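You operate a simulated robot arm through the tools that you are given. There is no shell and no other tool.

Carry out the task below with a simulated two-armed robot. There is one attempt and no reset: what you move stays moved.

## Task
Pump the steel cylinder up to the 8 litres line with the black lever.
Fine: open the vent knob and the blue valve first, shut both after. Spill nothing. Where these are worked on the way, their far stop is far enough and under half their travel is too little: blue valve, vent knob.

It is judged by the outcome, as a careful person would: the job done as asked, and still so three seconds after it is handed in. It fails if anything else is knocked over, pushed out of place, dropped, spilled or broken.

## Robot
Two 7-joint arms with two-finger parallel grippers on one trunk that stands fixed in place. Base frame: the origin is at the foot of the trunk, x ahead of it, y to its left, z up. Units: mm, degrees, N and s.
The left shoulder is at [60, 189, 1220], the right one opposite. Each reaches about 794 mm from its shoulder. Payload 3.43 kg a hand.
Tool frame (each hand has its own): the origin (TCP) lies between the finger pads and is the grasp point; the fingertips stand 30 mm ahead of it; z points along the fingers, y is the line along which they close. The gripper opens to 94 mm. The fingers are 28 mm wide and 10 mm thick; the gripper's body (50 by 96 mm) begins 55 mm behind the TCP.
Orientation is that of the tool frame in the base frame, as a unit quaternion [w, x, y, z]. With the fingers straight down and closing along the base's y, the tool's x points along the base's -x, its y along +y and its z along -z.

## Interface
- The arms move only by the tool jog_arm. It takes "left_moves", "right_moves" or both (then of equal length, played together; a hand with none holds still); each is one flat list of numbers, 7 for each row, row after row: the shift along the base's x, y, z in units of 30 mm (1.0 is 30 mm), then the turn, a rotation vector about the base's x, y, z in units of 8 degrees (1.0 is 8 degrees), then the finger opening in cm, from 0 to 9.4. In form: [x, y, z, rx, ry, rz, jaw, x, y, z, rx, ry, rz, jaw, ...]. A call has 1 to 20 rows; each row shifts and turns the commanded pose from where the row before left it. A call with a number of a shift or a turn outside -1 to 1 is refused whole. Each row takes 0.2 s and may step no farther than 50 mm and 8.6 degrees from the row before; otherwise, or with a gripper value out of range, the whole call is refused. A pose out of reach is approached as far as the arm can. The call stops where the force on the tool passes 40 N (or 10 N more than at its start, if that is more) or the arm is blocked; 0.2 s more then pass. Each finger travels about 153 mm/s and halts on what it meets, pressing with about 39 N; the grip force reading is that of the motor and also rises with nothing between the fingers. The clock runs only during rows and for 0.2 s after the last one: add rows that do not move to give the fingers time. It gives the time, the measured TCP pose, the force on the tool (base axes), the opening and the grip force at its end, in the units of the frame above (readings bear some noise), with the torque about the TCP (base axes, N m) and any sound that the robot's microphone picked up.
- Cameras (640 x 400 px; columns grow to the right, rows downward): "scene" is now at [12.1, 10.3, 1763.4]; the picture's right is [0.13, -0.99, 0.00], its down [-0.80, -0.10, -0.60] and it looks along [0.59, 0.08, -0.80] (base axes); focal length 371 px, centre (320, 200). "left" rides on the left gripper at [76, -14, -102] in its tool frame; the picture's right is [0.18, 0.98, 0.00], its down [-0.75, 0.14, -0.64] and it looks along [-0.63, 0.12, 0.77] (tool axes); focal length 243 px, centre (320, 200). "right" rides on the right gripper at [76, 14, -102] in its tool frame; the picture's right is [-0.18, 0.98, 0.00], its down [-0.75, -0.14, -0.64] and it looks along [-0.63, -0.12, 0.77] (tool axes); focal length 243 px, centre (320, 200). There is no depth. A picture from a camera that has moved, and an enlarged one, comes with that camera's place and axes in the base frame and with its lens.
- grab_frame(camera): a new picture of that camera. The clock stands still meanwhile.
- lift_body(by): slides the trunk up (or, below 0, down) by that many mm; the arms and the scene camera ride with it, the base frame stays. It gives what a move gives, with no picture.
- head_to(pan, tilt): turns the head with the scene camera to pan (to the left, within 86 degrees either way) and tilt (down, from -29 to 69), counted from straight ahead of the robot. It gives what a move gives.
- inspect(camera, box): a new picture of the part [left, top, right, bottom] of that camera's present view, enlarged. The clock stands still meanwhile.
- close_job(): hands the job in; it is judged then, once.

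Places have to be worked out from the pictures, the camera data and where the tool is seen. Open the grippers and draw the arms clear of the work before you hand the job in, unless the task says otherwise.

The tools are called after "Emit:" as name(argument=value, ...) on one line, values as JSON. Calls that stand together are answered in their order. jog_arm: Moves the arms, as the interface text tells. Its arguments: {"type":"object","properties":{"left_moves":{"type":"array"},"right_moves":{"type":"array"}},"required":[]} The other tools are called the same way: lift_body (by) moves the trunk up or down; head_to (pan, tilt) turns the head that bears the scene camera; grab_frame (camera) takes a picture; inspect (camera, box) takes an enlarged picture of a part of a camera's view; close_job () hands the job in.

At the start:

```text
clock: 0.0
left_tcp_pos: [365.8, 194.5, 1297.1]
left_tcp_rot: [0.0, 0.001, 1.0, -0.001]
left_ft_force: [0.4, 0.1, -0.4]
left_torque: [0.02, -0.02, 0.02]
left_finger_gap: 94.0
left_grasp_force: 0.1
right_tcp_pos: [344.4, -57.8, 1226.3]
right_tcp_rot: [0.0, 0.0, 1.0, 0.0]
right_ft_force: [-0.2, -0.7, -0.2]
right_torque: [-0.01, 0.01, 0.04]
right_finger_gap: 93.9
right_grasp_force: 0.1
trunk travel left (down, up): [-892.0, 98.0]
head pan, tilt (commanded): [7.4, 53.3]
```

scene: 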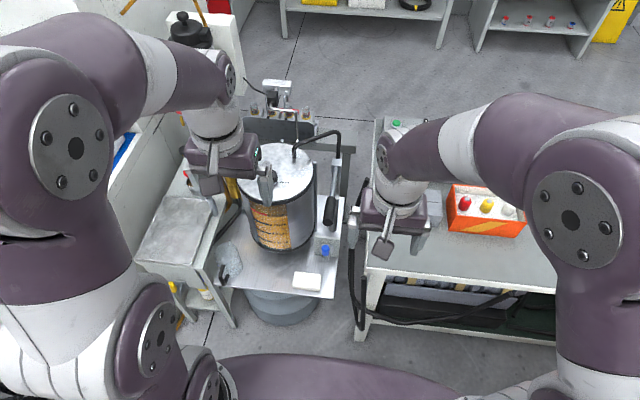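
right: 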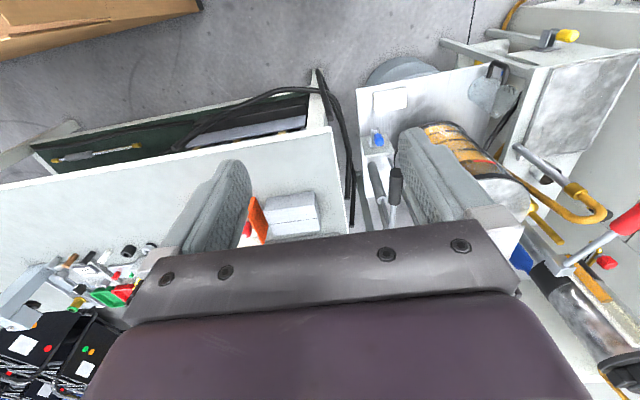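
left: 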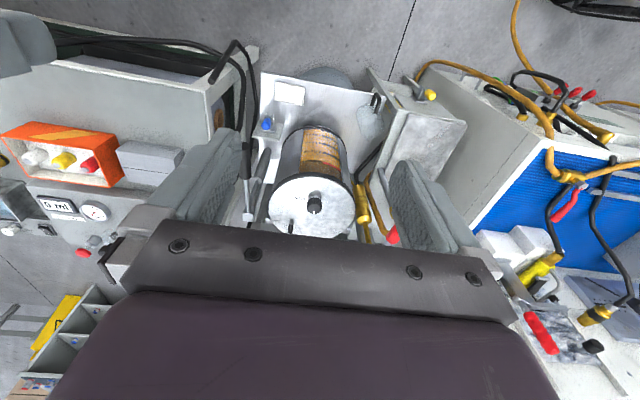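

The first pictures show a steel cylinder with a sight window, a black lever on its right, a blue knob on the right front. I enlarge the view to study the parts before moving.

Emit:
inspect(camera="scene", box=[200, 70, 380, 310])

Emit:
inspect(camera="left", box=[220, 50, 440, 250])

Emit:
inspect(camera="right", box=[340, 30, 560, 260])

```text
1.67 times, centred on (290, 190) of scene
camera zoom: at [12.1, 10.3, 1763.4], right [0.13, -0.99, 0.0], down [-0.8, -0.1, -0.6], along [0.59, 0.08, -0.8], focal length 618 px, centre (370, 217)
```

zoom: 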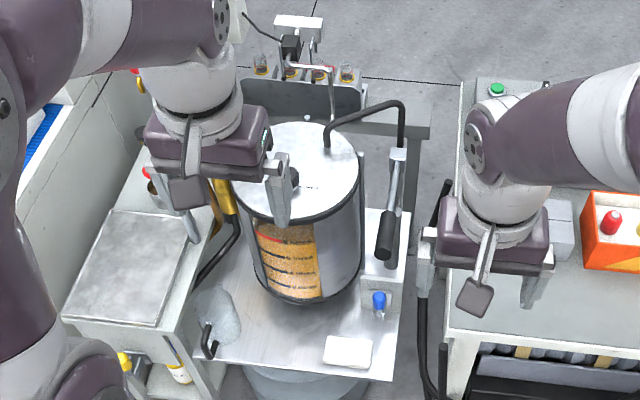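

```text
2.00 times, centred on (330, 150) of left
camera zoom: at [289.1, 178.8, 1399.8], right [-0.18, 0.98, 0.0], down [0.75, 0.14, 0.64], along [0.63, 0.12, -0.77], focal length 485 px, centre (300, 300)
```

zoom: 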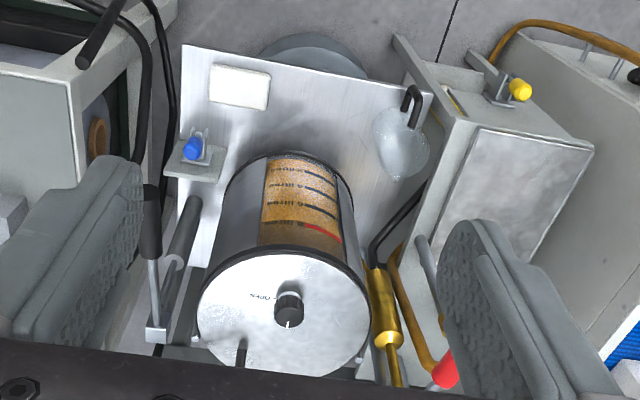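

```text
1.74 times, centred on (450, 145) of right
camera zoom: at [267.1, -42.0, 1329.5], right [0.18, 0.98, 0.0], down [0.75, -0.14, 0.64], along [0.63, -0.12, -0.77], focal length 422 px, centre (94, 296)
```

zoom: 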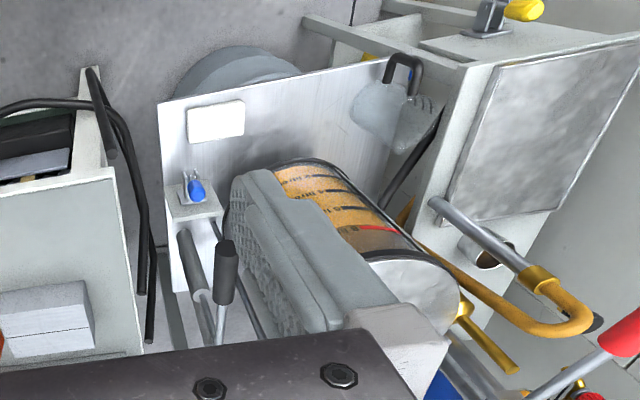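

The vent knob sits on the lid at about (697, 240, 920) and the lever grip end at about (576, 63, 893). The arms block the scene view, so I move both hands outward at this safe height to see clearly.

Emit:
jog_arm(left_moves=[0, 1, 0, 0, 0, 0, 9.4, 0, 1, 0, 0, 0, 0, 9.4, 0, 1, 0, 0, 0, 0, 9.4, 0, 1, 0, 0, 0, 0, 9.4, 0, 1, 0, 0, 0, 0, 9.4], right_moves=[0, -1, 0, 0, 0, 0, 9.4, 0, -1, 0, 0, 0, 0, 9.4, 0, -1, 0, 0, 0, 0, 9.4, 0, -1, 0, 0, 0, 0, 9.4, 0, -1, 0, 0, 0, 0, 9.4])

Emit:
grab_frame(camera="scene")

Emit:
inspect(camera="scene", box=[210, 100, 370, 200])

Emit:
inspect(camera="scene", box=[210, 190, 370, 300])

```text
clock: 1.2
left_tcp_pos: [365.0, 342.6, 1294.3]
left_tcp_rot: [0.0, 0.001, 1.0, 0.0]
left_ft_force: [0.2, 0.1, -1.0]
left_torque: [-0.03, -0.03, -0.01]
left_finger_gap: 93.9
left_grasp_force: 0.1
right_tcp_pos: [343.0, -206.8, 1227.1]
right_tcp_rot: [0.0, 0.0, 1.0, 0.0]
right_ft_force: [0.5, -0.3, -0.3]
right_torque: [-0.02, -0.04, 0.02]
right_finger_gap: 94.1
right_grasp_force: 0.1
trunk travel left (down, up): [-892.0, 98.0]
head pan, tilt (commanded): [7.4, 53.3]
```

```text
taken
camera scene: at [12.8, 10.9, 1763.4], right [0.13, -0.99, 0.0], down [-0.8, -0.1, -0.6], along [0.59, 0.08, -0.8], focal length 371 px, centre (320, 200)
```

scene: 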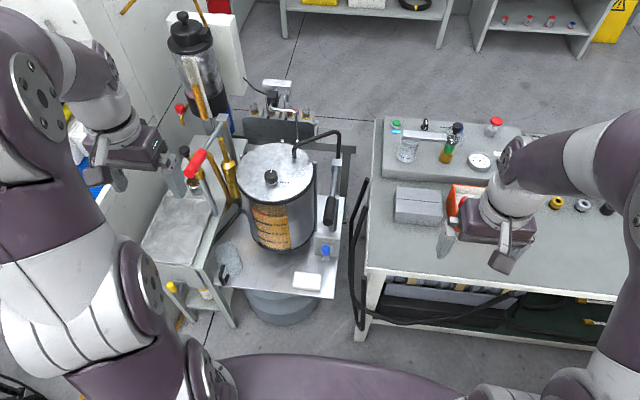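

```text
4.00 times, centred on (290, 150) of scene
camera zoom: at [12.8, 10.9, 1763.4], right [0.13, -0.99, 0.0], down [-0.8, -0.1, -0.6], along [0.59, 0.08, -0.8], focal length 1482 px, centre (440, 400)
```

zoom: 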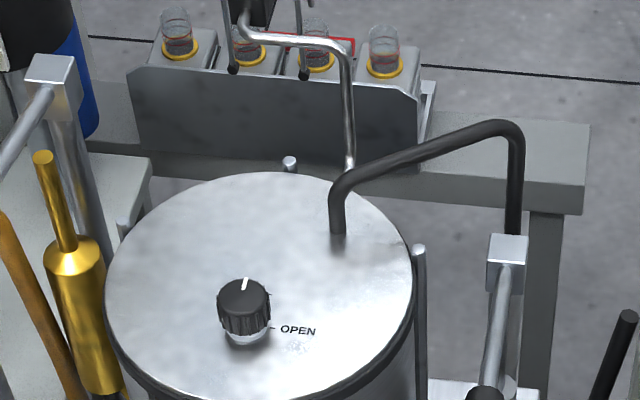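

```text
3.64 times, centred on (290, 245) of scene
camera zoom: at [12.8, 10.9, 1763.4], right [0.13, -0.99, 0.0], down [-0.8, -0.1, -0.6], along [0.59, 0.08, -0.8], focal length 1348 px, centre (429, 36)
```

zoom: 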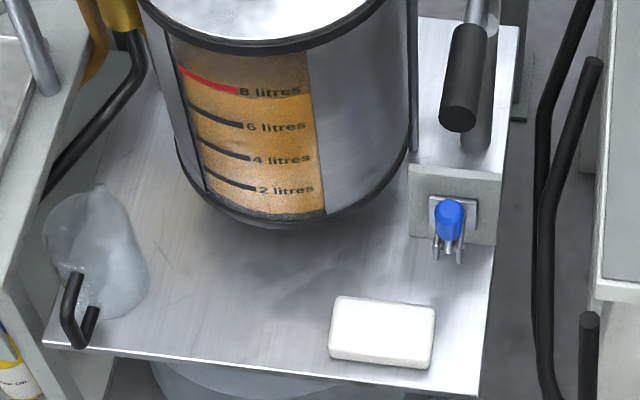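

The lid knob is marked "OPEN" on the right, with the pointer line now toward the back, and the window shows marks 2–8 litres with 8 in red. I zoom closely on the window, knob and blue valve to see the liquid level and the markings.

Emit:
inspect(camera="scene", box=[245, 195, 305, 255])

Emit:
inspect(camera="scene", box=[300, 225, 350, 265])

Emit:
inspect(camera="scene", box=[305, 150, 365, 240])

Emit:
inspect(camera="scene", box=[250, 160, 300, 195])

Emit:
grab_frame(camera="left")

Emit:
grab_frame(camera="right")

```text
6.67 times, centred on (275, 225) of scene
camera zoom: at [12.8, 10.9, 1763.4], right [0.13, -0.99, 0.0], down [-0.8, -0.1, -0.6], along [0.59, 0.08, -0.8], focal length 2470 px, centre (620, 33)
```

zoom: 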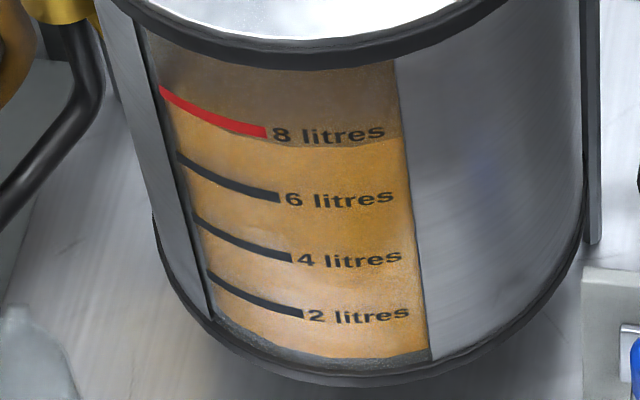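

```text
10.00 times, centred on (325, 245) of scene
camera zoom: at [12.8, 10.9, 1763.4], right [0.13, -0.99, 0.0], down [-0.8, -0.1, -0.6], along [0.59, 0.08, -0.8], focal length 3706 px, centre (270, -250)
```

zoom: 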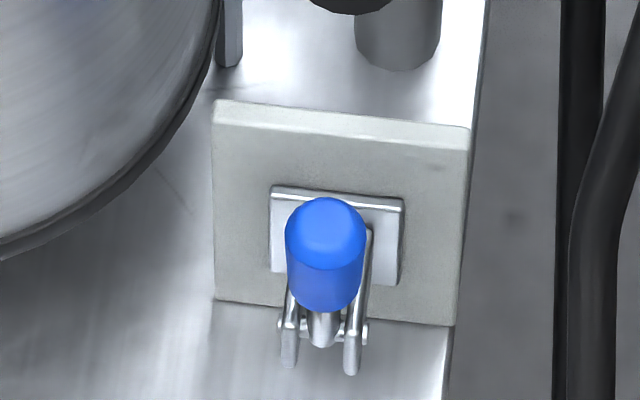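

```text
4.44 times, centred on (335, 195) of scene
camera zoom: at [12.8, 10.9, 1763.4], right [0.13, -0.99, 0.0], down [-0.8, -0.1, -0.6], along [0.59, 0.08, -0.8], focal length 1647 px, centre (253, 222)
```

zoom: 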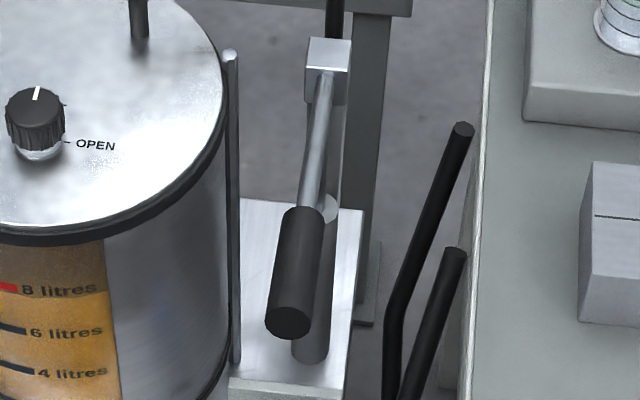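

```text
11.43 times, centred on (275, 178) of scene
camera zoom: at [12.8, 10.9, 1763.4], right [0.13, -0.99, 0.0], down [-0.8, -0.1, -0.6], along [0.59, 0.08, -0.8], focal length 4235 px, centre (834, 457)
```

zoom: 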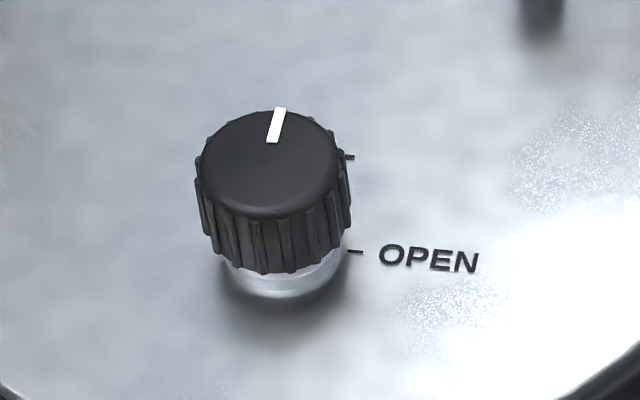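

```text
taken
camera left: at [288.7, 328.8, 1396.1], right [-0.18, 0.98, 0.0], down [0.75, 0.14, 0.64], along [0.63, 0.12, -0.77], focal length 243 px, centre (320, 200)
```

left: 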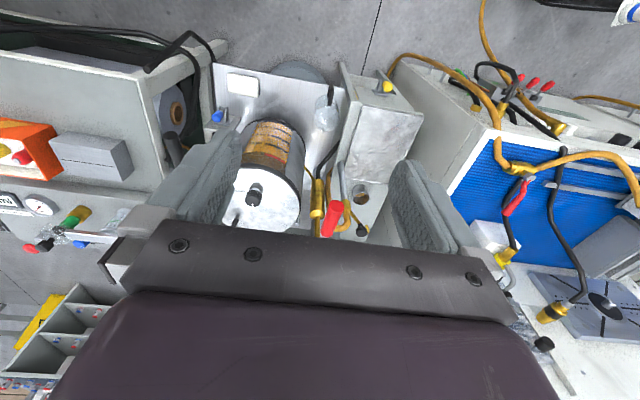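

```text
taken
camera right: at [267.1, -191.9, 1329.2], right [0.18, 0.98, 0.0], down [0.75, -0.14, 0.64], along [0.63, -0.12, -0.77], focal length 243 px, centre (320, 200)
```

right: 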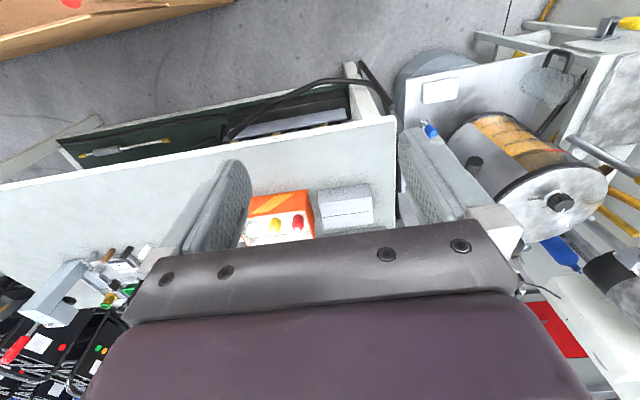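

The liquid appears to stand a little below the red 8-litre line. Before lowering the trunk I look around to both sides for obstacles near the arms.

Emit:
head_to(pan=50, tilt=50)

Emit:
grab_frame(camera="scene")

Emit:
head_to(pan=-40, tilt=50)

Emit:
grab_frame(camera="scene")

```text
clock: 2.3
left_tcp_pos: [362.9, 343.1, 1294.6]
left_tcp_rot: [0.0, 0.0, 1.0, 0.001]
left_ft_force: [0.5, -0.4, 0.4]
left_torque: [0.01, -0.03, -0.01]
left_finger_gap: 94.3
left_grasp_force: 0.0
right_tcp_pos: [343.5, -207.5, 1228.7]
right_tcp_rot: [0.0, 0.0, 1.0, 0.0]
right_ft_force: [-0.3, -0.3, -1.1]
right_torque: [0.0, 0.0, -0.01]
right_finger_gap: 93.9
right_grasp_force: 0.0
trunk travel left (down, up): [-892.0, 98.0]
head pan, tilt (commanded): [50.0, 50.0]
```

```text
taken
camera scene: at [-11.5, 59.9, 1767.8], right [0.77, -0.64, 0.0], down [-0.49, -0.59, -0.64], along [0.41, 0.49, -0.77], focal length 371 px, centre (320, 200)
```

scene: 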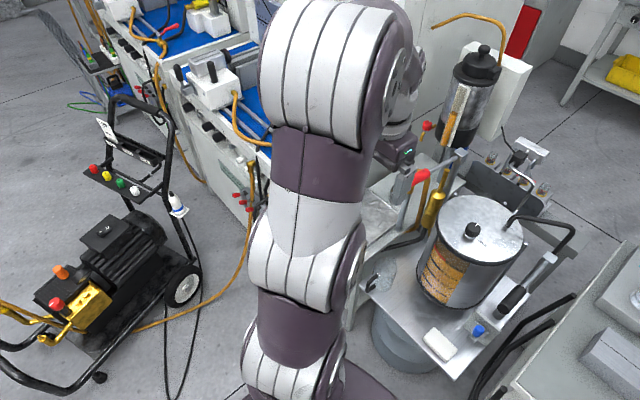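

```text
clock: 4.0
left_tcp_pos: [364.8, 343.2, 1293.2]
left_tcp_rot: [0.0, 0.0, 1.0, 0.0]
left_ft_force: [-0.2, -0.1, 0.3]
left_torque: [-0.01, 0.01, -0.02]
left_finger_gap: 93.9
left_grasp_force: 0.0
right_tcp_pos: [343.5, -208.1, 1225.0]
right_tcp_rot: [0.0, -0.001, 1.0, -0.001]
right_ft_force: [-0.2, -0.2, -0.1]
right_torque: [0.01, 0.01, -0.02]
right_finger_gap: 93.7
right_grasp_force: 0.1
trunk travel left (down, up): [-892.0, 98.0]
head pan, tilt (commanded): [-40.0, 50.0]
```

```text
taken
camera scene: at [-2.2, -48.6, 1767.8], right [-0.64, -0.77, 0.0], down [-0.59, 0.49, -0.64], along [0.49, -0.41, -0.77], focal length 371 px, centre (320, 200)
```

scene: 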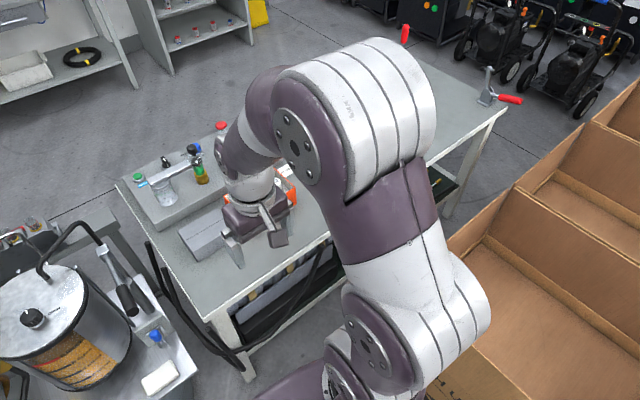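

Surroundings look free below both hands (the right table top is around z 650, its front edge x≈570). I lower the trunk 250 mm so the arms reach the valve, lever and knob comfortably, and point the head back at the pump.

Emit:
lift_body(by=-250)

Emit:
head_to(pan=8, tilt=45)

Emit:
grab_frame(camera="scene")

Emit:
grab_frame(camera="left")

Emit:
grab_frame(camera="right")

```text
clock: 6.5
left_tcp_pos: [364.1, 343.1, 1043.0]
left_tcp_rot: [-0.001, 0.0, 1.0, 0.0]
left_ft_force: [-0.2, -0.7, 0.1]
left_torque: [-0.01, -0.04, -0.03]
left_finger_gap: 93.7
left_grasp_force: 0.0
right_tcp_pos: [343.3, -207.7, 976.5]
right_tcp_rot: [0.0, 0.0, 1.0, 0.0]
right_ft_force: [0.4, -1.0, -0.4]
right_torque: [-0.03, -0.01, 0.02]
right_finger_gap: 94.0
right_grasp_force: 0.1
trunk travel left (down, up): [-642.0, 348.0]
head pan, tilt (commanded): [-40.0, 50.0]
```

```text
clock: 7.7
left_tcp_pos: [364.0, 342.1, 1043.7]
left_tcp_rot: [0.0, 0.0, 1.0, 0.0]
left_ft_force: [-0.3, 0.2, 0.8]
left_torque: [-0.01, 0.01, 0.0]
left_finger_gap: 93.8
left_grasp_force: 0.1
right_tcp_pos: [344.1, -207.9, 976.8]
right_tcp_rot: [0.0, 0.0, 1.0, 0.0]
right_ft_force: [-1.3, -0.4, 0.0]
right_torque: [-0.03, -0.01, 0.03]
right_finger_gap: 93.9
right_grasp_force: 0.1
trunk travel left (down, up): [-642.0, 348.0]
head pan, tilt (commanded): [8.0, 45.0]
```

```text
taken
camera scene: at [19.3, 12.1, 1524.7], right [0.14, -0.99, 0.0], down [-0.7, -0.1, -0.71], along [0.7, 0.1, -0.71], focal length 371 px, centre (320, 200)
```

scene: 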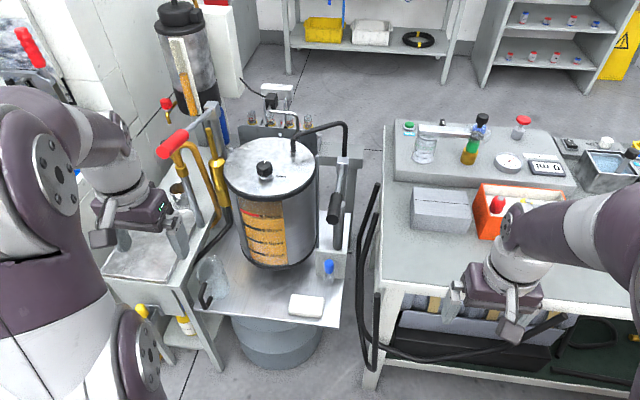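

```text
taken
camera left: at [288.3, 327.9, 1146.4], right [-0.18, 0.98, 0.0], down [0.75, 0.14, 0.64], along [0.63, 0.12, -0.77], focal length 243 px, centre (320, 200)
```

left: 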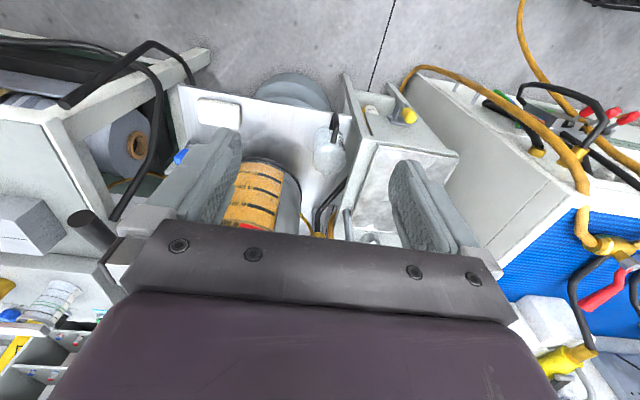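

```text
taken
camera right: at [266.7, -191.9, 1079.3], right [0.18, 0.98, 0.0], down [0.75, -0.14, 0.64], along [0.63, -0.12, -0.77], focal length 243 px, centre (320, 200)
```

right: 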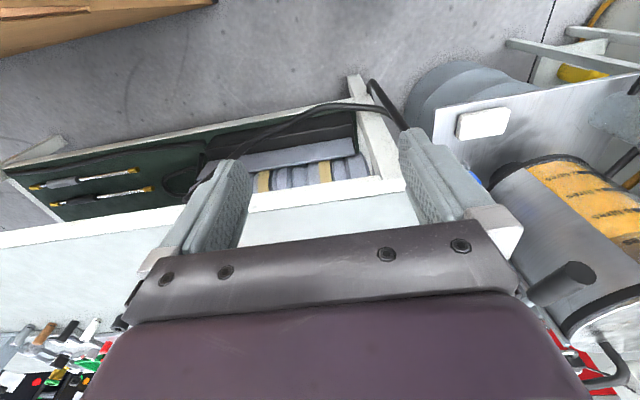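

The view is clearer from here. I zoom on the window, knob, lever and valve from this new scene pose to triangulate them better.

Emit:
inspect(camera="scene", box=[220, 190, 300, 270])

Emit:
inspect(camera="scene", box=[300, 150, 380, 280])

Emit:
inspect(camera="scene", box=[240, 150, 300, 190])

Emit:
inspect(camera="scene", box=[305, 240, 355, 290])

Emit:
inspect(camera="scene", box=[140, 80, 380, 230])

```text
5.00 times, centred on (260, 230) of scene
camera zoom: at [19.3, 12.1, 1524.7], right [0.14, -0.99, 0.0], down [-0.7, -0.1, -0.71], along [0.7, 0.1, -0.71], focal length 1853 px, centre (620, 50)
```

zoom: 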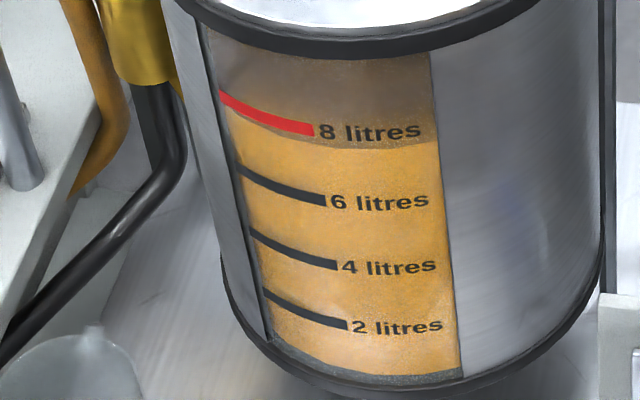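

```text
3.08 times, centred on (340, 215) of scene
camera zoom: at [19.3, 12.1, 1524.7], right [0.14, -0.99, 0.0], down [-0.7, -0.1, -0.71], along [0.7, 0.1, -0.71], focal length 1140 px, centre (258, 154)
```

zoom: 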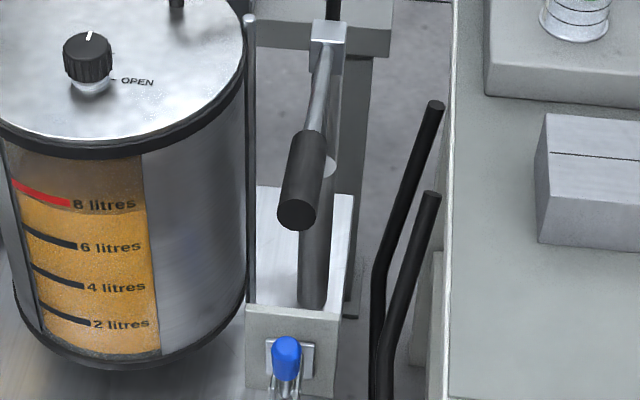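

```text
10.00 times, centred on (270, 170) of scene
camera zoom: at [19.3, 12.1, 1524.7], right [0.14, -0.99, 0.0], down [-0.7, -0.1, -0.71], along [0.7, 0.1, -0.71], focal length 3706 px, centre (820, 500)
```

zoom: 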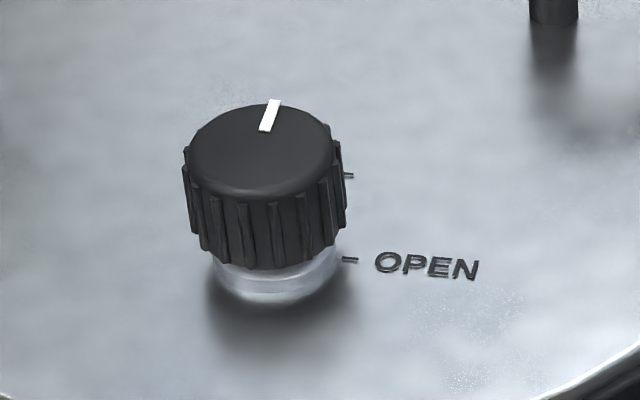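

```text
8.00 times, centred on (330, 265) of scene
camera zoom: at [19.3, 12.1, 1524.7], right [0.14, -0.99, 0.0], down [-0.7, -0.1, -0.71], along [0.7, 0.1, -0.71], focal length 2964 px, centre (240, -320)
```

zoom: 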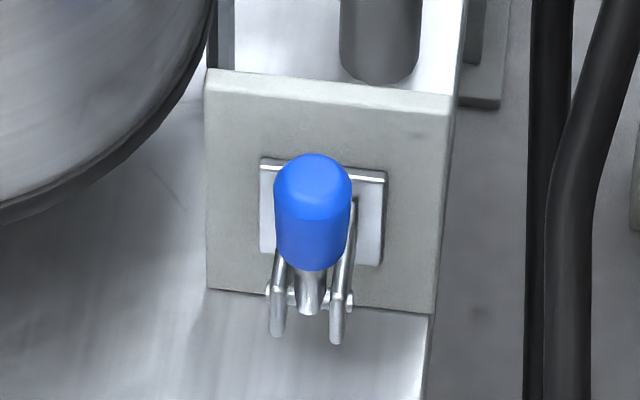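

```text
2.67 times, centred on (260, 155) of scene
camera zoom: at [19.3, 12.1, 1524.7], right [0.14, -0.99, 0.0], down [-0.7, -0.1, -0.71], along [0.7, 0.1, -0.71], focal length 988 px, centre (480, 320)
```

zoom: 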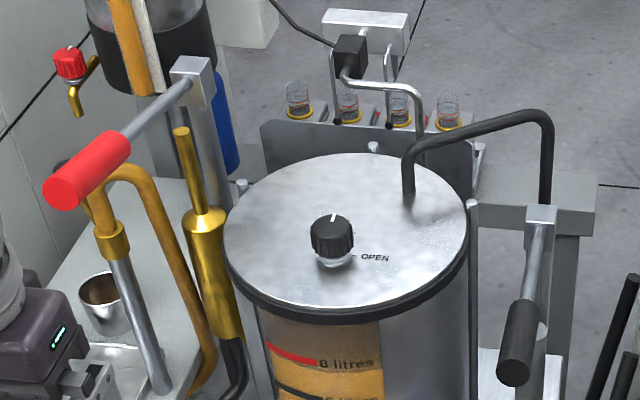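

Working from two scene views: knob top ≈ (684, 241, 954) on a lid at z≈919; lever pivot ≈ (808, 62, 871) with the grip end ≈ (564, 61, 918); blue valve ≈ (620, 71, 673). I bring the right hand left with jaws closed to see the valve, and the left hand to y≈241 ahead of the knob.

Emit:
jog_arm(left_moves=[0, -0.68, 0.25, 0, 0, 0, 9.4, 0, -0.68, 0.25, 0, 0, 0, 9.4, 0, -0.68, 0.25, 0, 0, 0, 9.4, 0, -0.68, 0.25, 0, 0, 0, 9.4, 0, -0.68, 0.25, 0, 0, 0, 9.4], right_moves=[0.38, 0.98, 0, 0, 0, 0, 0, 0.38, 0.98, 0, 0, 0, 0, 0, 0.38, 0.98, 0, 0, 0, 0, 0, 0.38, 0.98, 0, 0, 0, 0, 0, 0.38, 0.98, 0, 0, 0, 0, 0])

Emit:
grab_frame(camera="right")

Emit:
inspect(camera="right", box=[360, 110, 480, 210])

Emit:
grab_frame(camera="left")

```text
clock: 8.9
left_tcp_pos: [359.3, 237.8, 1053.4]
left_tcp_rot: [0.0, 0.0, 1.0, 0.0]
left_ft_force: [-0.1, 0.3, -0.2]
left_torque: [0.0, -0.01, 0.01]
left_finger_gap: 94.1
left_grasp_force: 0.1
left hand out of reach, approached as far as the arm can: row 1, 2, 3, 4, 5
right_tcp_pos: [402.2, -59.6, 977.5]
right_tcp_rot: [0.0, 0.0, 1.0, 0.0]
right_ft_force: [0.5, -0.1, -0.7]
right_torque: [0.0, 0.01, 0.0]
right_finger_gap: 0.0
right_grasp_force: 33.1
trunk travel left (down, up): [-642.0, 348.0]
head pan, tilt (commanded): [8.0, 45.0]
```

```text
taken
camera right: at [324.8, -45.0, 1080.0], right [0.18, 0.98, 0.0], down [0.75, -0.14, 0.64], along [0.63, -0.12, -0.77], focal length 243 px, centre (320, 200)
```

right: 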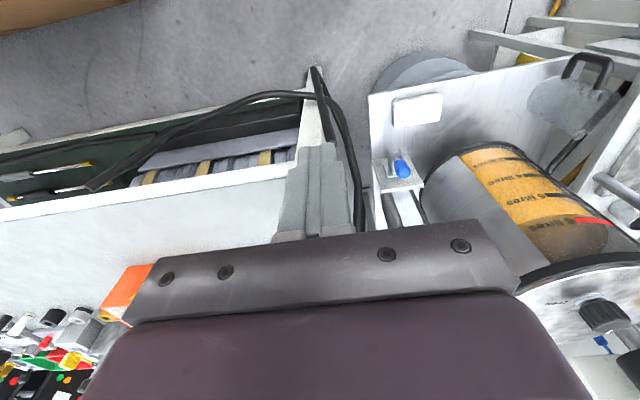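

```text
4.00 times, centred on (420, 160) of right
camera zoom: at [324.8, -45.0, 1080.0], right [0.18, 0.98, 0.0], down [0.75, -0.14, 0.64], along [0.63, -0.12, -0.77], focal length 970 px, centre (-80, 360)
```

zoom: 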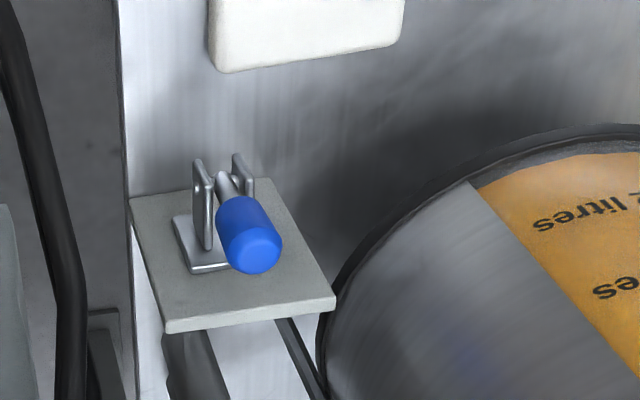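

```text
taken
camera left: at [283.1, 222.8, 1156.1], right [-0.18, 0.98, 0.0], down [0.75, 0.14, 0.64], along [0.63, 0.12, -0.77], focal length 243 px, centre (320, 200)
```

left: 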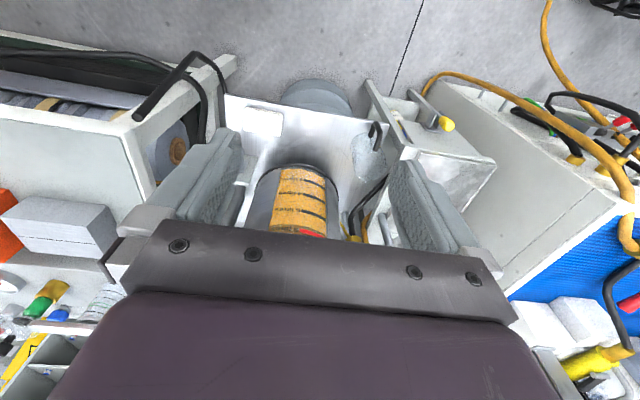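

The valve is a clevis toggle on a vertical plate: pivot pin ≈ (626, 71, 595), blue cap centre ≈ (618, 71, 660), pointing up. First the vent: I carry the left hand forward over the knob, pre-turning it about +45° so it can later turn the knob 90° clockwise from SHUT (back) to OPEN (right).

Emit:
jog_arm(left_moves=[0.97, 0, 0, 0, 0, 0.51, 7, 0.97, 0, 0, 0, 0, 0.51, 7, 0.97, 0, 0, 0, 0, 0.51, 7, 0.97, 0, 0, 0, 0, 0.51, 7, 0.97, 0, 0, 0, 0, 0.51, 7, 0.97, 0, 0, 0, 0, 0.51, 7, 0.97, 0, 0, 0, 0, 0.51, 7, 0.97, 0, 0, 0, 0, 0.51, 7])

Emit:
grab_frame(camera="scene")

Emit:
grab_frame(camera="left")

```text
clock: 10.7
left_tcp_pos: [529.5, 232.8, 960.9]
left_tcp_rot: [0.0, -0.282, 0.959, 0.0]
left_ft_force: [0.7, -0.3, 0.2]
left_torque: [0.02, -0.01, 0.03]
left_finger_gap: 70.1
left_grasp_force: 0.1
left hand out of reach, approached as far as the arm can: row 1, 2, 3, 4, 5, 6, 7, 8
right_tcp_pos: [402.9, -62.0, 977.2]
right_tcp_rot: [0.0, 0.0, 1.0, 0.0]
right_ft_force: [-0.3, 0.3, -0.4]
right_torque: [0.0, -0.02, 0.0]
right_finger_gap: 0.0
right_grasp_force: 32.9
trunk travel left (down, up): [-642.0, 348.0]
head pan, tilt (commanded): [8.0, 45.0]
```

```text
taken
camera scene: at [20.4, 12.3, 1524.7], right [0.14, -0.99, 0.0], down [-0.7, -0.1, -0.71], along [0.7, 0.1, -0.71], focal length 371 px, centre (320, 200)
```

scene: 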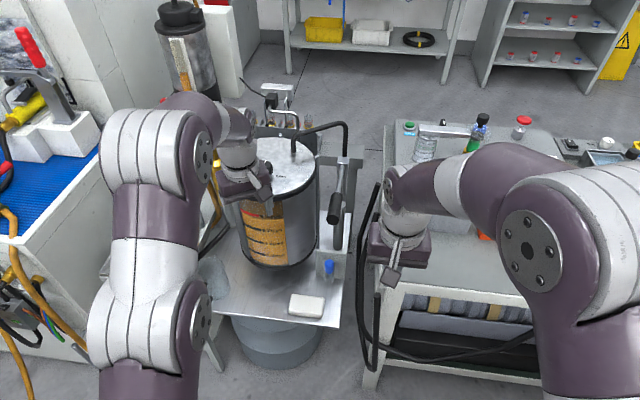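

```text
taken
camera left: at [474.2, 178.6, 1065.0], right [-0.69, 0.73, 0.0], down [0.56, 0.53, 0.64], along [0.47, 0.44, -0.77], focal length 243 px, centre (320, 200)
```

left: 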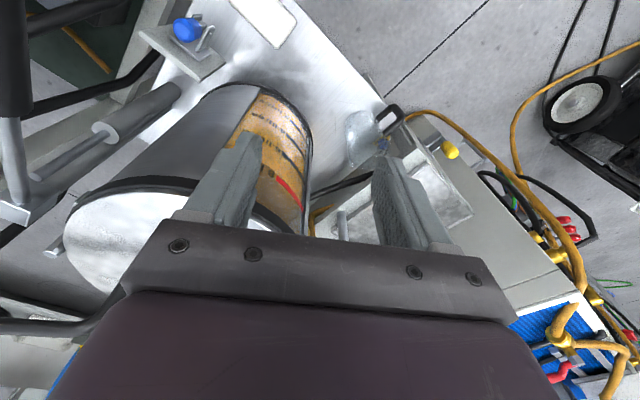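

The straight-down hand runs out of reach going forward (it sagged to z 961 at x 530), so for the knob I need a forward tilt and a slightly higher trunk. I raise the trunk 110 mm first.

Emit:
lift_body(by=110)

```text
clock: 12.1
left_tcp_pos: [528.0, 232.4, 1072.7]
left_tcp_rot: [0.001, -0.281, 0.96, 0.001]
left_ft_force: [-0.2, -0.3, 0.8]
left_torque: [0.01, -0.04, 0.02]
left_finger_gap: 69.7
left_grasp_force: 0.1
right_tcp_pos: [401.8, -61.4, 1086.7]
right_tcp_rot: [0.0, 0.0, 1.0, 0.0]
right_ft_force: [-0.4, 0.3, -0.7]
right_torque: [0.01, 0.02, -0.02]
right_finger_gap: 0.0
right_grasp_force: 33.4
trunk travel left (down, up): [-752.0, 238.0]
head pan, tilt (commanded): [8.0, 45.0]
```

Shoulder is now at about z 1080. I undo the yaw and tilt the left hand 45° so the fingers point forward and down, backing off slightly.

Emit:
jog_arm(left_moves=[-0.5, 0, 0, 0, 0, -1, 7, -0.5, 0, 0, 0, 0, -1, 7, -0.5, 0, 0, 0, 0, -1, 7, -0.5, 0, 0, 0, 0, -1, 7, 0, 0, 0, 0, -0.94, 0, 7, 0, 0, 0, 0, -0.94, 0, 7, 0, 0, 0, 0, -0.94, 0, 7, 0, 0, 0, 0, -0.94, 0, 7, 0, 0, 0, 0, -0.94, 0, 7, 0, 0, 0, 0, -0.94, 0, 7, 0, 0, 0, 0, 0, 0, 7])

Emit:
grab_frame(camera="left")

Emit:
grab_frame(camera="scene")

```text
clock: 14.5
left_tcp_pos: [465.8, 226.0, 1070.3]
left_tcp_rot: [0.335, -0.001, 0.942, -0.017]
left_ft_force: [0.1, 0.1, -0.2]
left_torque: [-0.03, -0.03, 0.0]
left_finger_gap: 69.9
left_grasp_force: 0.1
left hand out of reach, approached as far as the arm can: row 10
right_tcp_pos: [401.4, -61.2, 1087.1]
right_tcp_rot: [0.0, 0.0, 1.0, 0.0]
right_ft_force: [0.3, -0.2, 0.0]
right_torque: [-0.01, 0.0, 0.03]
right_finger_gap: 0.0
right_grasp_force: 33.0
trunk travel left (down, up): [-752.0, 238.0]
head pan, tilt (commanded): [8.0, 45.0]
```

```text
taken
camera left: at [343.9, 213.4, 1103.3], right [-0.13, 0.98, -0.15], down [0.18, 0.17, 0.97], along [0.97, 0.1, -0.2], focal length 243 px, centre (320, 200)
```

left: 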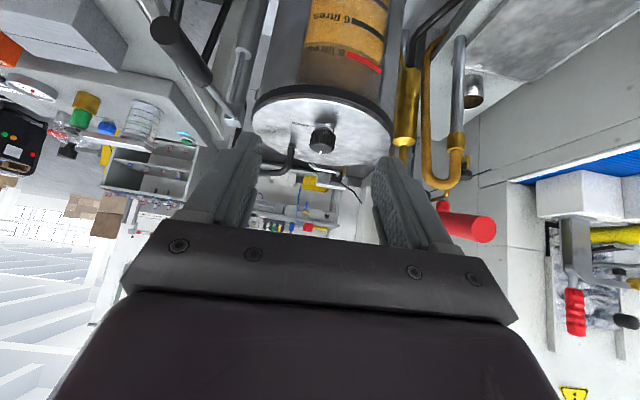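

```text
taken
camera scene: at [18.9, 12.1, 1634.7], right [0.14, -0.99, 0.0], down [-0.7, -0.1, -0.71], along [0.7, 0.1, -0.71], focal length 371 px, centre (320, 200)
```

scene: 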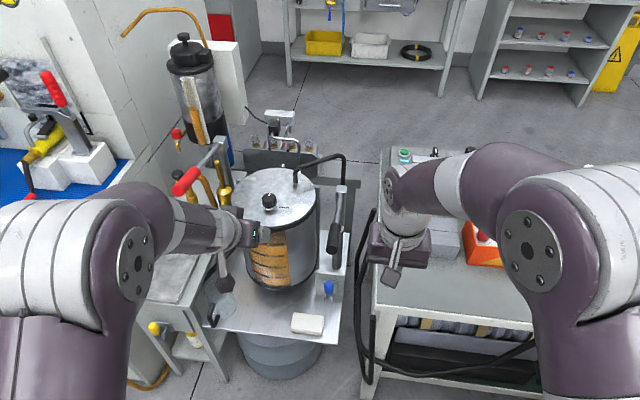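

The knob shows up in the left camera consistent with (684, 238, ~943), and the red handle of the neighbouring pump has its near end around (536, 381, 1075), so I'll keep the wrist to the right of it. I move to a pre-grasp above the knob with the hand yawed +45°.

Emit:
jog_arm(left_moves=[0.91, 0.06, -0.2, 0, 0, 0.7, 7, 0.91, 0.06, -0.2, 0, 0, 0.7, 7, 0.91, 0.06, -0.2, 0, 0, 0.7, 7, 0.91, 0.06, -0.2, 0, 0, 0.7, 7, 0.91, 0.06, -0.2, 0, 0, 0.7, 7, 0.91, 0.06, -0.2, 0, 0, 0.7, 7, 0.91, 0.06, -0.2, 0, 0, 0.7, 7, 0.91, 0.06, -0.2, 0, 0, 0.7, 7])

Emit:
grab_frame(camera="left")

Emit:
grab_frame(camera="scene")

```text
clock: 16.3
left_tcp_pos: [677.8, 240.8, 1027.0]
left_tcp_rot: [0.352, -0.333, 0.867, 0.118]
left_ft_force: [0.1, -0.6, 0.0]
left_torque: [-0.02, -0.02, 0.01]
left_finger_gap: 69.9
left_grasp_force: 0.0
left hand out of reach, approached as far as the arm can: row 1
right_tcp_pos: [404.9, -59.6, 1086.7]
right_tcp_rot: [-0.001, 0.0, 1.0, 0.0]
right_ft_force: [0.0, -0.4, -0.1]
right_torque: [0.02, 0.02, -0.04]
right_finger_gap: 0.2
right_grasp_force: 33.3
trunk travel left (down, up): [-752.0, 238.0]
head pan, tilt (commanded): [8.0, 45.0]
```

```text
taken
camera left: at [592.8, 146.8, 1049.5], right [-0.75, 0.65, -0.16], down [-0.03, 0.2, 0.98], along [0.67, 0.74, -0.12], focal length 243 px, centre (320, 200)
```

left: 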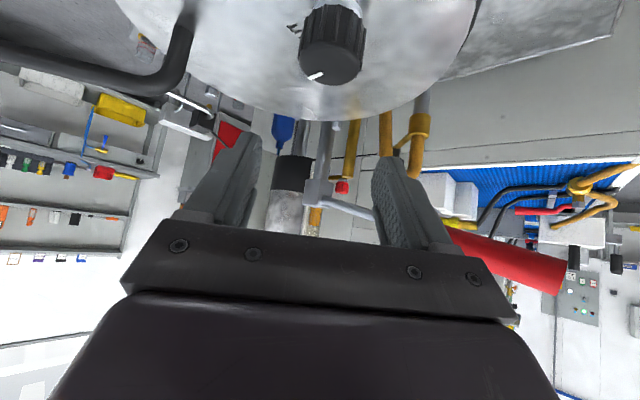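

```text
taken
camera scene: at [21.5, 12.0, 1634.7], right [0.14, -0.99, 0.0], down [-0.7, -0.1, -0.71], along [0.7, 0.1, -0.71], focal length 371 px, centre (320, 200)
```

scene: 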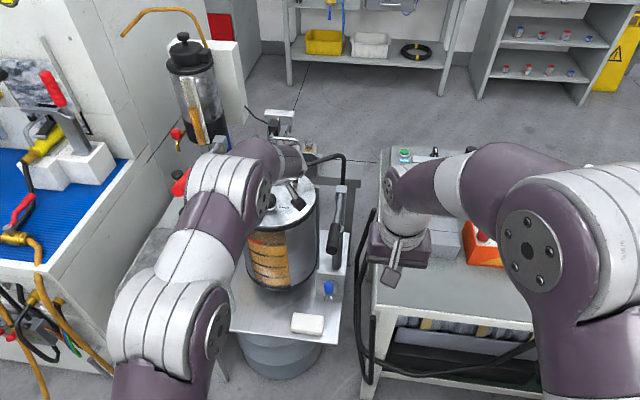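

The left camera fixes the knob centre at about (685, 242) with the fingers straddling it. I descend to z≈975 and check before going lower.

Emit:
jog_arm(left_moves=[0.08, 0.01, -0.58, 0, 0, 0, 7, 0.08, 0.01, -0.58, 0, 0, 0, 7, 0.08, 0.01, -0.58, 0, 0, 0, 7])

Emit:
grab_frame(camera="left")

Emit:
inspect(camera="scene", box=[230, 150, 330, 220])

```text
clock: 17.1
left_tcp_pos: [684.2, 241.3, 976.0]
left_tcp_rot: [0.353, -0.332, 0.867, 0.117]
left_ft_force: [-0.5, -0.2, 0.6]
left_torque: [-0.01, -0.02, -0.01]
left_finger_gap: 70.0
left_grasp_force: 0.0
right_tcp_pos: [401.9, -59.8, 1088.1]
right_tcp_rot: [0.0, 0.0, 1.0, 0.0]
right_ft_force: [0.1, 0.2, -0.8]
right_torque: [0.01, 0.02, -0.01]
right_finger_gap: 0.0
right_grasp_force: 33.4
trunk travel left (down, up): [-752.0, 238.0]
head pan, tilt (commanded): [8.0, 45.0]
```

```text
taken
camera left: at [598.4, 147.4, 998.3], right [-0.74, 0.65, -0.16], down [-0.03, 0.2, 0.98], along [0.67, 0.73, -0.12], focal length 243 px, centre (320, 200)
```

left: 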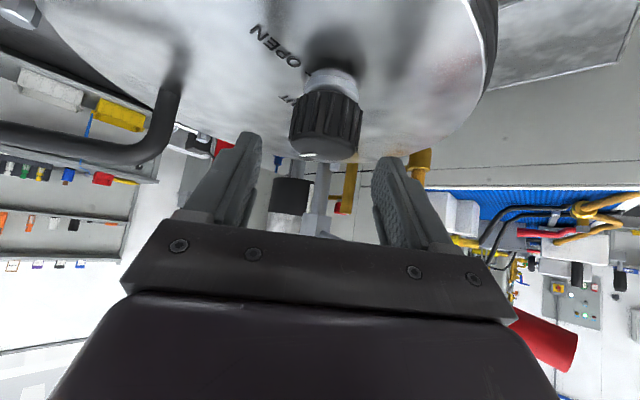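

```text
5.71 times, centred on (280, 185) of scene
camera zoom: at [19.6, 12.3, 1634.7], right [0.14, -0.99, 0.0], down [-0.7, -0.1, -0.71], along [0.7, 0.1, -0.71], focal length 2118 px, centre (549, 286)
```

zoom: 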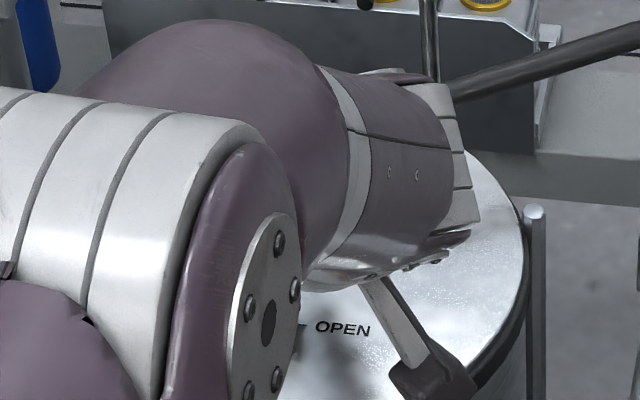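

The knob is centred between the fingers; SHUT and OPEN labels confirm a clockwise quarter turn. I descend the last 19 mm and close gently on the knob.

Emit:
jog_arm(left_moves=[0.02, 0.02, -0.32, 0, 0, 0, 7, 0.02, 0.02, -0.32, 0, 0, 0, 7, 0, 0, 0, 0, 0, 0, 7])

Emit:
grab_frame(camera="left")

```text
clock: 17.9
left_tcp_pos: [684.3, 243.4, 956.8]
left_tcp_rot: [0.351, -0.332, 0.867, 0.118]
left_ft_force: [-0.4, -0.2, -0.2]
left_torque: [0.02, -0.02, -0.01]
left_finger_gap: 70.0
left_grasp_force: 0.0
right_tcp_pos: [401.5, -61.5, 1086.4]
right_tcp_rot: [0.0, 0.0, 1.0, 0.0]
right_ft_force: [0.2, -0.4, 0.1]
right_torque: [0.05, -0.02, 0.0]
right_finger_gap: 0.0
right_grasp_force: 33.6
trunk travel left (down, up): [-752.0, 238.0]
head pan, tilt (commanded): [8.0, 45.0]
```

```text
taken
camera left: at [598.8, 149.3, 979.0], right [-0.74, 0.65, -0.16], down [-0.03, 0.2, 0.98], along [0.67, 0.73, -0.12], focal length 243 px, centre (320, 200)
```

left: 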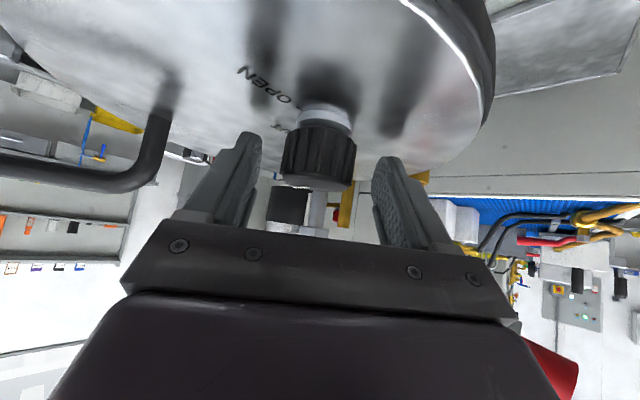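

No contact yet and the knob sits well between the pads. I close the fingers on it.

Emit:
jog_arm(left_moves=[0, 0, 0, 0, 0, 0, 3, 0, 0, 0, 0, 0, 0, 3, 0, 0, 0, 0, 0, 0, 3])

Emit:
inspect(camera="left", box=[220, 60, 420, 220])

```text
clock: 18.7
left_tcp_pos: [685.3, 240.7, 956.6]
left_tcp_rot: [0.352, -0.331, 0.867, 0.118]
left_ft_force: [5.5, -12.6, -1.5]
left_torque: [-0.46, -0.06, 0.03]
left_finger_gap: 39.7
left_grasp_force: 44.8
right_tcp_pos: [402.0, -63.1, 1085.3]
right_tcp_rot: [-0.001, 0.0, 1.0, 0.001]
right_ft_force: [-0.7, -0.2, 0.4]
right_torque: [-0.01, 0.01, -0.03]
right_finger_gap: 0.0
right_grasp_force: 32.7
trunk travel left (down, up): [-752.0, 238.0]
head pan, tilt (commanded): [8.0, 45.0]
```

```text
2.50 times, centred on (320, 140) of left
camera zoom: at [599.9, 146.8, 978.9], right [-0.74, 0.65, -0.16], down [-0.03, 0.2, 0.98], along [0.67, 0.73, -0.12], focal length 606 px, centre (320, 350)
```

zoom: 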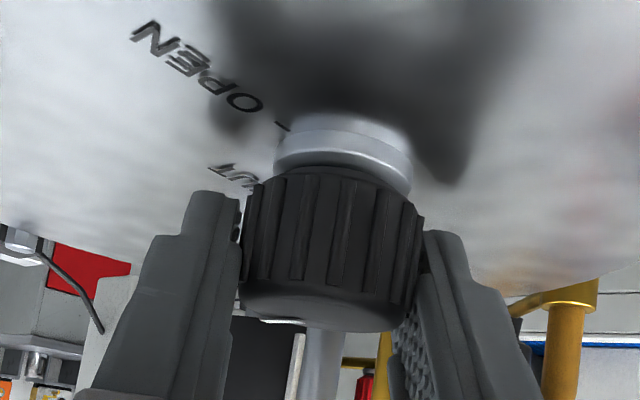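

The grip holds at 39.7 mm with a small sideways load from a 2 mm offset. I relieve that and start turning clockwise by about 15° to feel the torque.

Emit:
jog_arm(left_moves=[0.04, -0.08, 0, 0, 0, 0, 3, 0, 0, 0, 0, 0, -0.9, 3, 0, 0, 0, 0, 0, -0.9, 3])

Emit:
inspect(camera="left", box=[220, 60, 420, 220])

```text
clock: 19.5
left_tcp_pos: [685.6, 241.2, 956.1]
left_tcp_rot: [0.364, -0.22, 0.902, 0.073]
left_ft_force: [-0.7, -3.5, -5.2]
left_torque: [0.65, -0.55, 0.01]
left_finger_gap: 39.6
left_grasp_force: 44.9
right_tcp_pos: [403.1, -60.5, 1086.4]
right_tcp_rot: [0.0, 0.0, 1.0, -0.001]
right_ft_force: [-0.5, -0.1, -0.3]
right_torque: [0.0, -0.02, -0.01]
right_finger_gap: 0.0
right_grasp_force: 33.0
trunk travel left (down, up): [-752.0, 238.0]
head pan, tilt (commanded): [8.0, 45.0]
```

```text
2.50 times, centred on (320, 140) of left
camera zoom: at [579.6, 170.7, 979.1], right [-0.56, 0.81, -0.15], down [0.02, 0.2, 0.98], along [0.83, 0.55, -0.13], focal length 606 px, centre (320, 350)
```

zoom: 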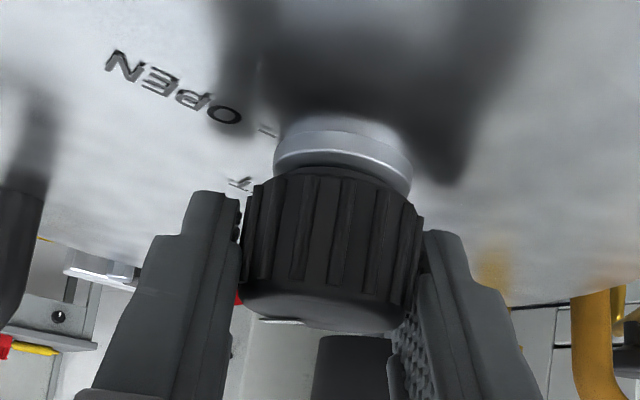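

The knob turns with the hand (pointer stays fixed relative to the fingers). I continue another 30° clockwise.

Emit:
jog_arm(left_moves=[0, 0, 0, 0, 0, -0.95, 3, 0, 0, 0, 0, 0, -0.95, 3, 0, 0, 0, 0, 0, -0.95, 3, 0, 0, 0, 0, 0, -0.95, 3])

Emit:
inspect(camera="left", box=[220, 60, 420, 220])

Emit:
grab_frame(camera="scene")

```text
clock: 20.5
left_tcp_pos: [685.9, 240.7, 956.2]
left_tcp_rot: [0.369, 0.025, 0.929, -0.026]
left_ft_force: [-5.9, -3.0, -4.8]
left_torque: [-0.15, 0.01, 0.01]
left_finger_gap: 39.6
left_grasp_force: 44.8
right_tcp_pos: [401.4, -61.4, 1087.1]
right_tcp_rot: [0.0, 0.0, 1.0, 0.0]
right_ft_force: [0.4, 0.1, -0.8]
right_torque: [-0.03, -0.03, -0.02]
right_finger_gap: 0.0
right_grasp_force: 33.2
trunk travel left (down, up): [-752.0, 238.0]
head pan, tilt (commanded): [8.0, 45.0]
```

```text
2.50 times, centred on (320, 140) of left
camera zoom: at [559.0, 234.0, 979.2], right [-0.07, 0.99, -0.16], down [0.12, 0.16, 0.98], along [0.99, 0.05, -0.13], focal length 606 px, centre (320, 350)
```

zoom: 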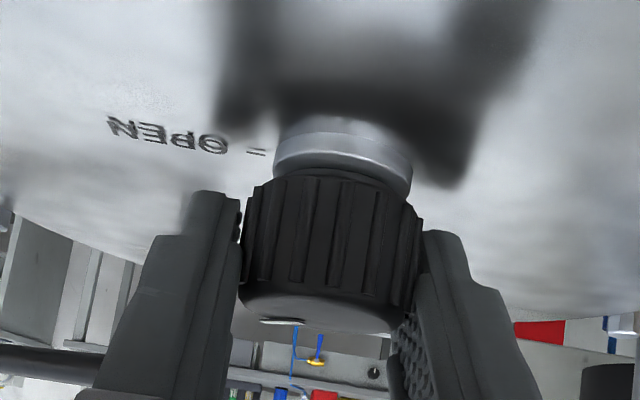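

```text
taken
camera scene: at [19.0, 11.9, 1634.7], right [0.14, -0.99, 0.0], down [-0.7, -0.1, -0.71], along [0.7, 0.1, -0.71], focal length 371 px, centre (320, 200)
```

scene: 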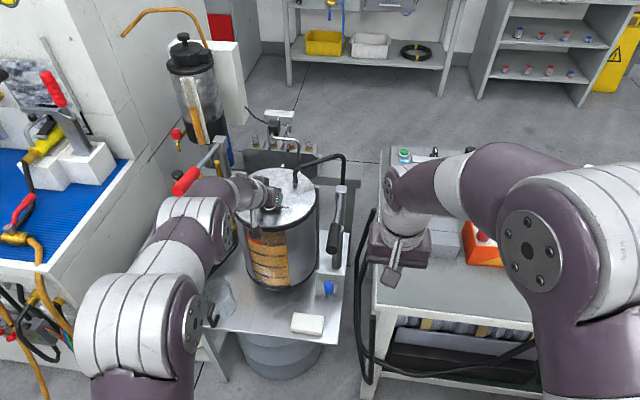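

About 45° done. I open, swing the hand back +45° around the knob, and regrip for the second half.

Emit:
jog_arm(left_moves=[0, 0, 0, 0, 0, 0, 7, 0, 0, 0, 0, 0, 0, 7, 0, 0, 0, 0, 0, 0.95, 7, 0, 0, 0, 0, 0, 0.95, 7, 0, 0, 0, 0, 0, 0.95, 7, 0, 0, 0, 0, 0, 0.95, 7, 0, 0, 0, 0, 0, 0.95, 7, 0, 0, 0, 0, 0, 0.95, 7, 0, 0, 0, 0, 0, 0, 7])

Emit:
inspect(camera="left", box=[220, 60, 420, 220])

```text
clock: 22.5
left_tcp_pos: [685.0, 241.3, 957.2]
left_tcp_rot: [0.35, -0.338, 0.865, 0.12]
left_ft_force: [0.1, -0.2, 0.3]
left_torque: [-0.01, 0.02, 0.01]
left_finger_gap: 70.1
left_grasp_force: 0.1
right_tcp_pos: [401.4, -60.8, 1086.6]
right_tcp_rot: [0.0, 0.0, 1.0, 0.0]
right_ft_force: [0.4, 0.0, 0.1]
right_torque: [0.01, 0.02, 0.01]
right_finger_gap: 0.0
right_grasp_force: 32.8
trunk travel left (down, up): [-752.0, 238.0]
head pan, tilt (commanded): [8.0, 45.0]
```

```text
2.50 times, centred on (320, 140) of left
camera zoom: at [601.6, 145.6, 979.7], right [-0.75, 0.64, -0.16], down [-0.04, 0.2, 0.98], along [0.66, 0.74, -0.12], focal length 606 px, centre (320, 350)
```

zoom: 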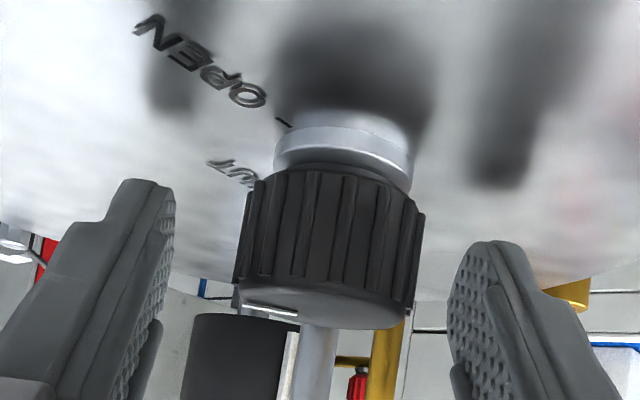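

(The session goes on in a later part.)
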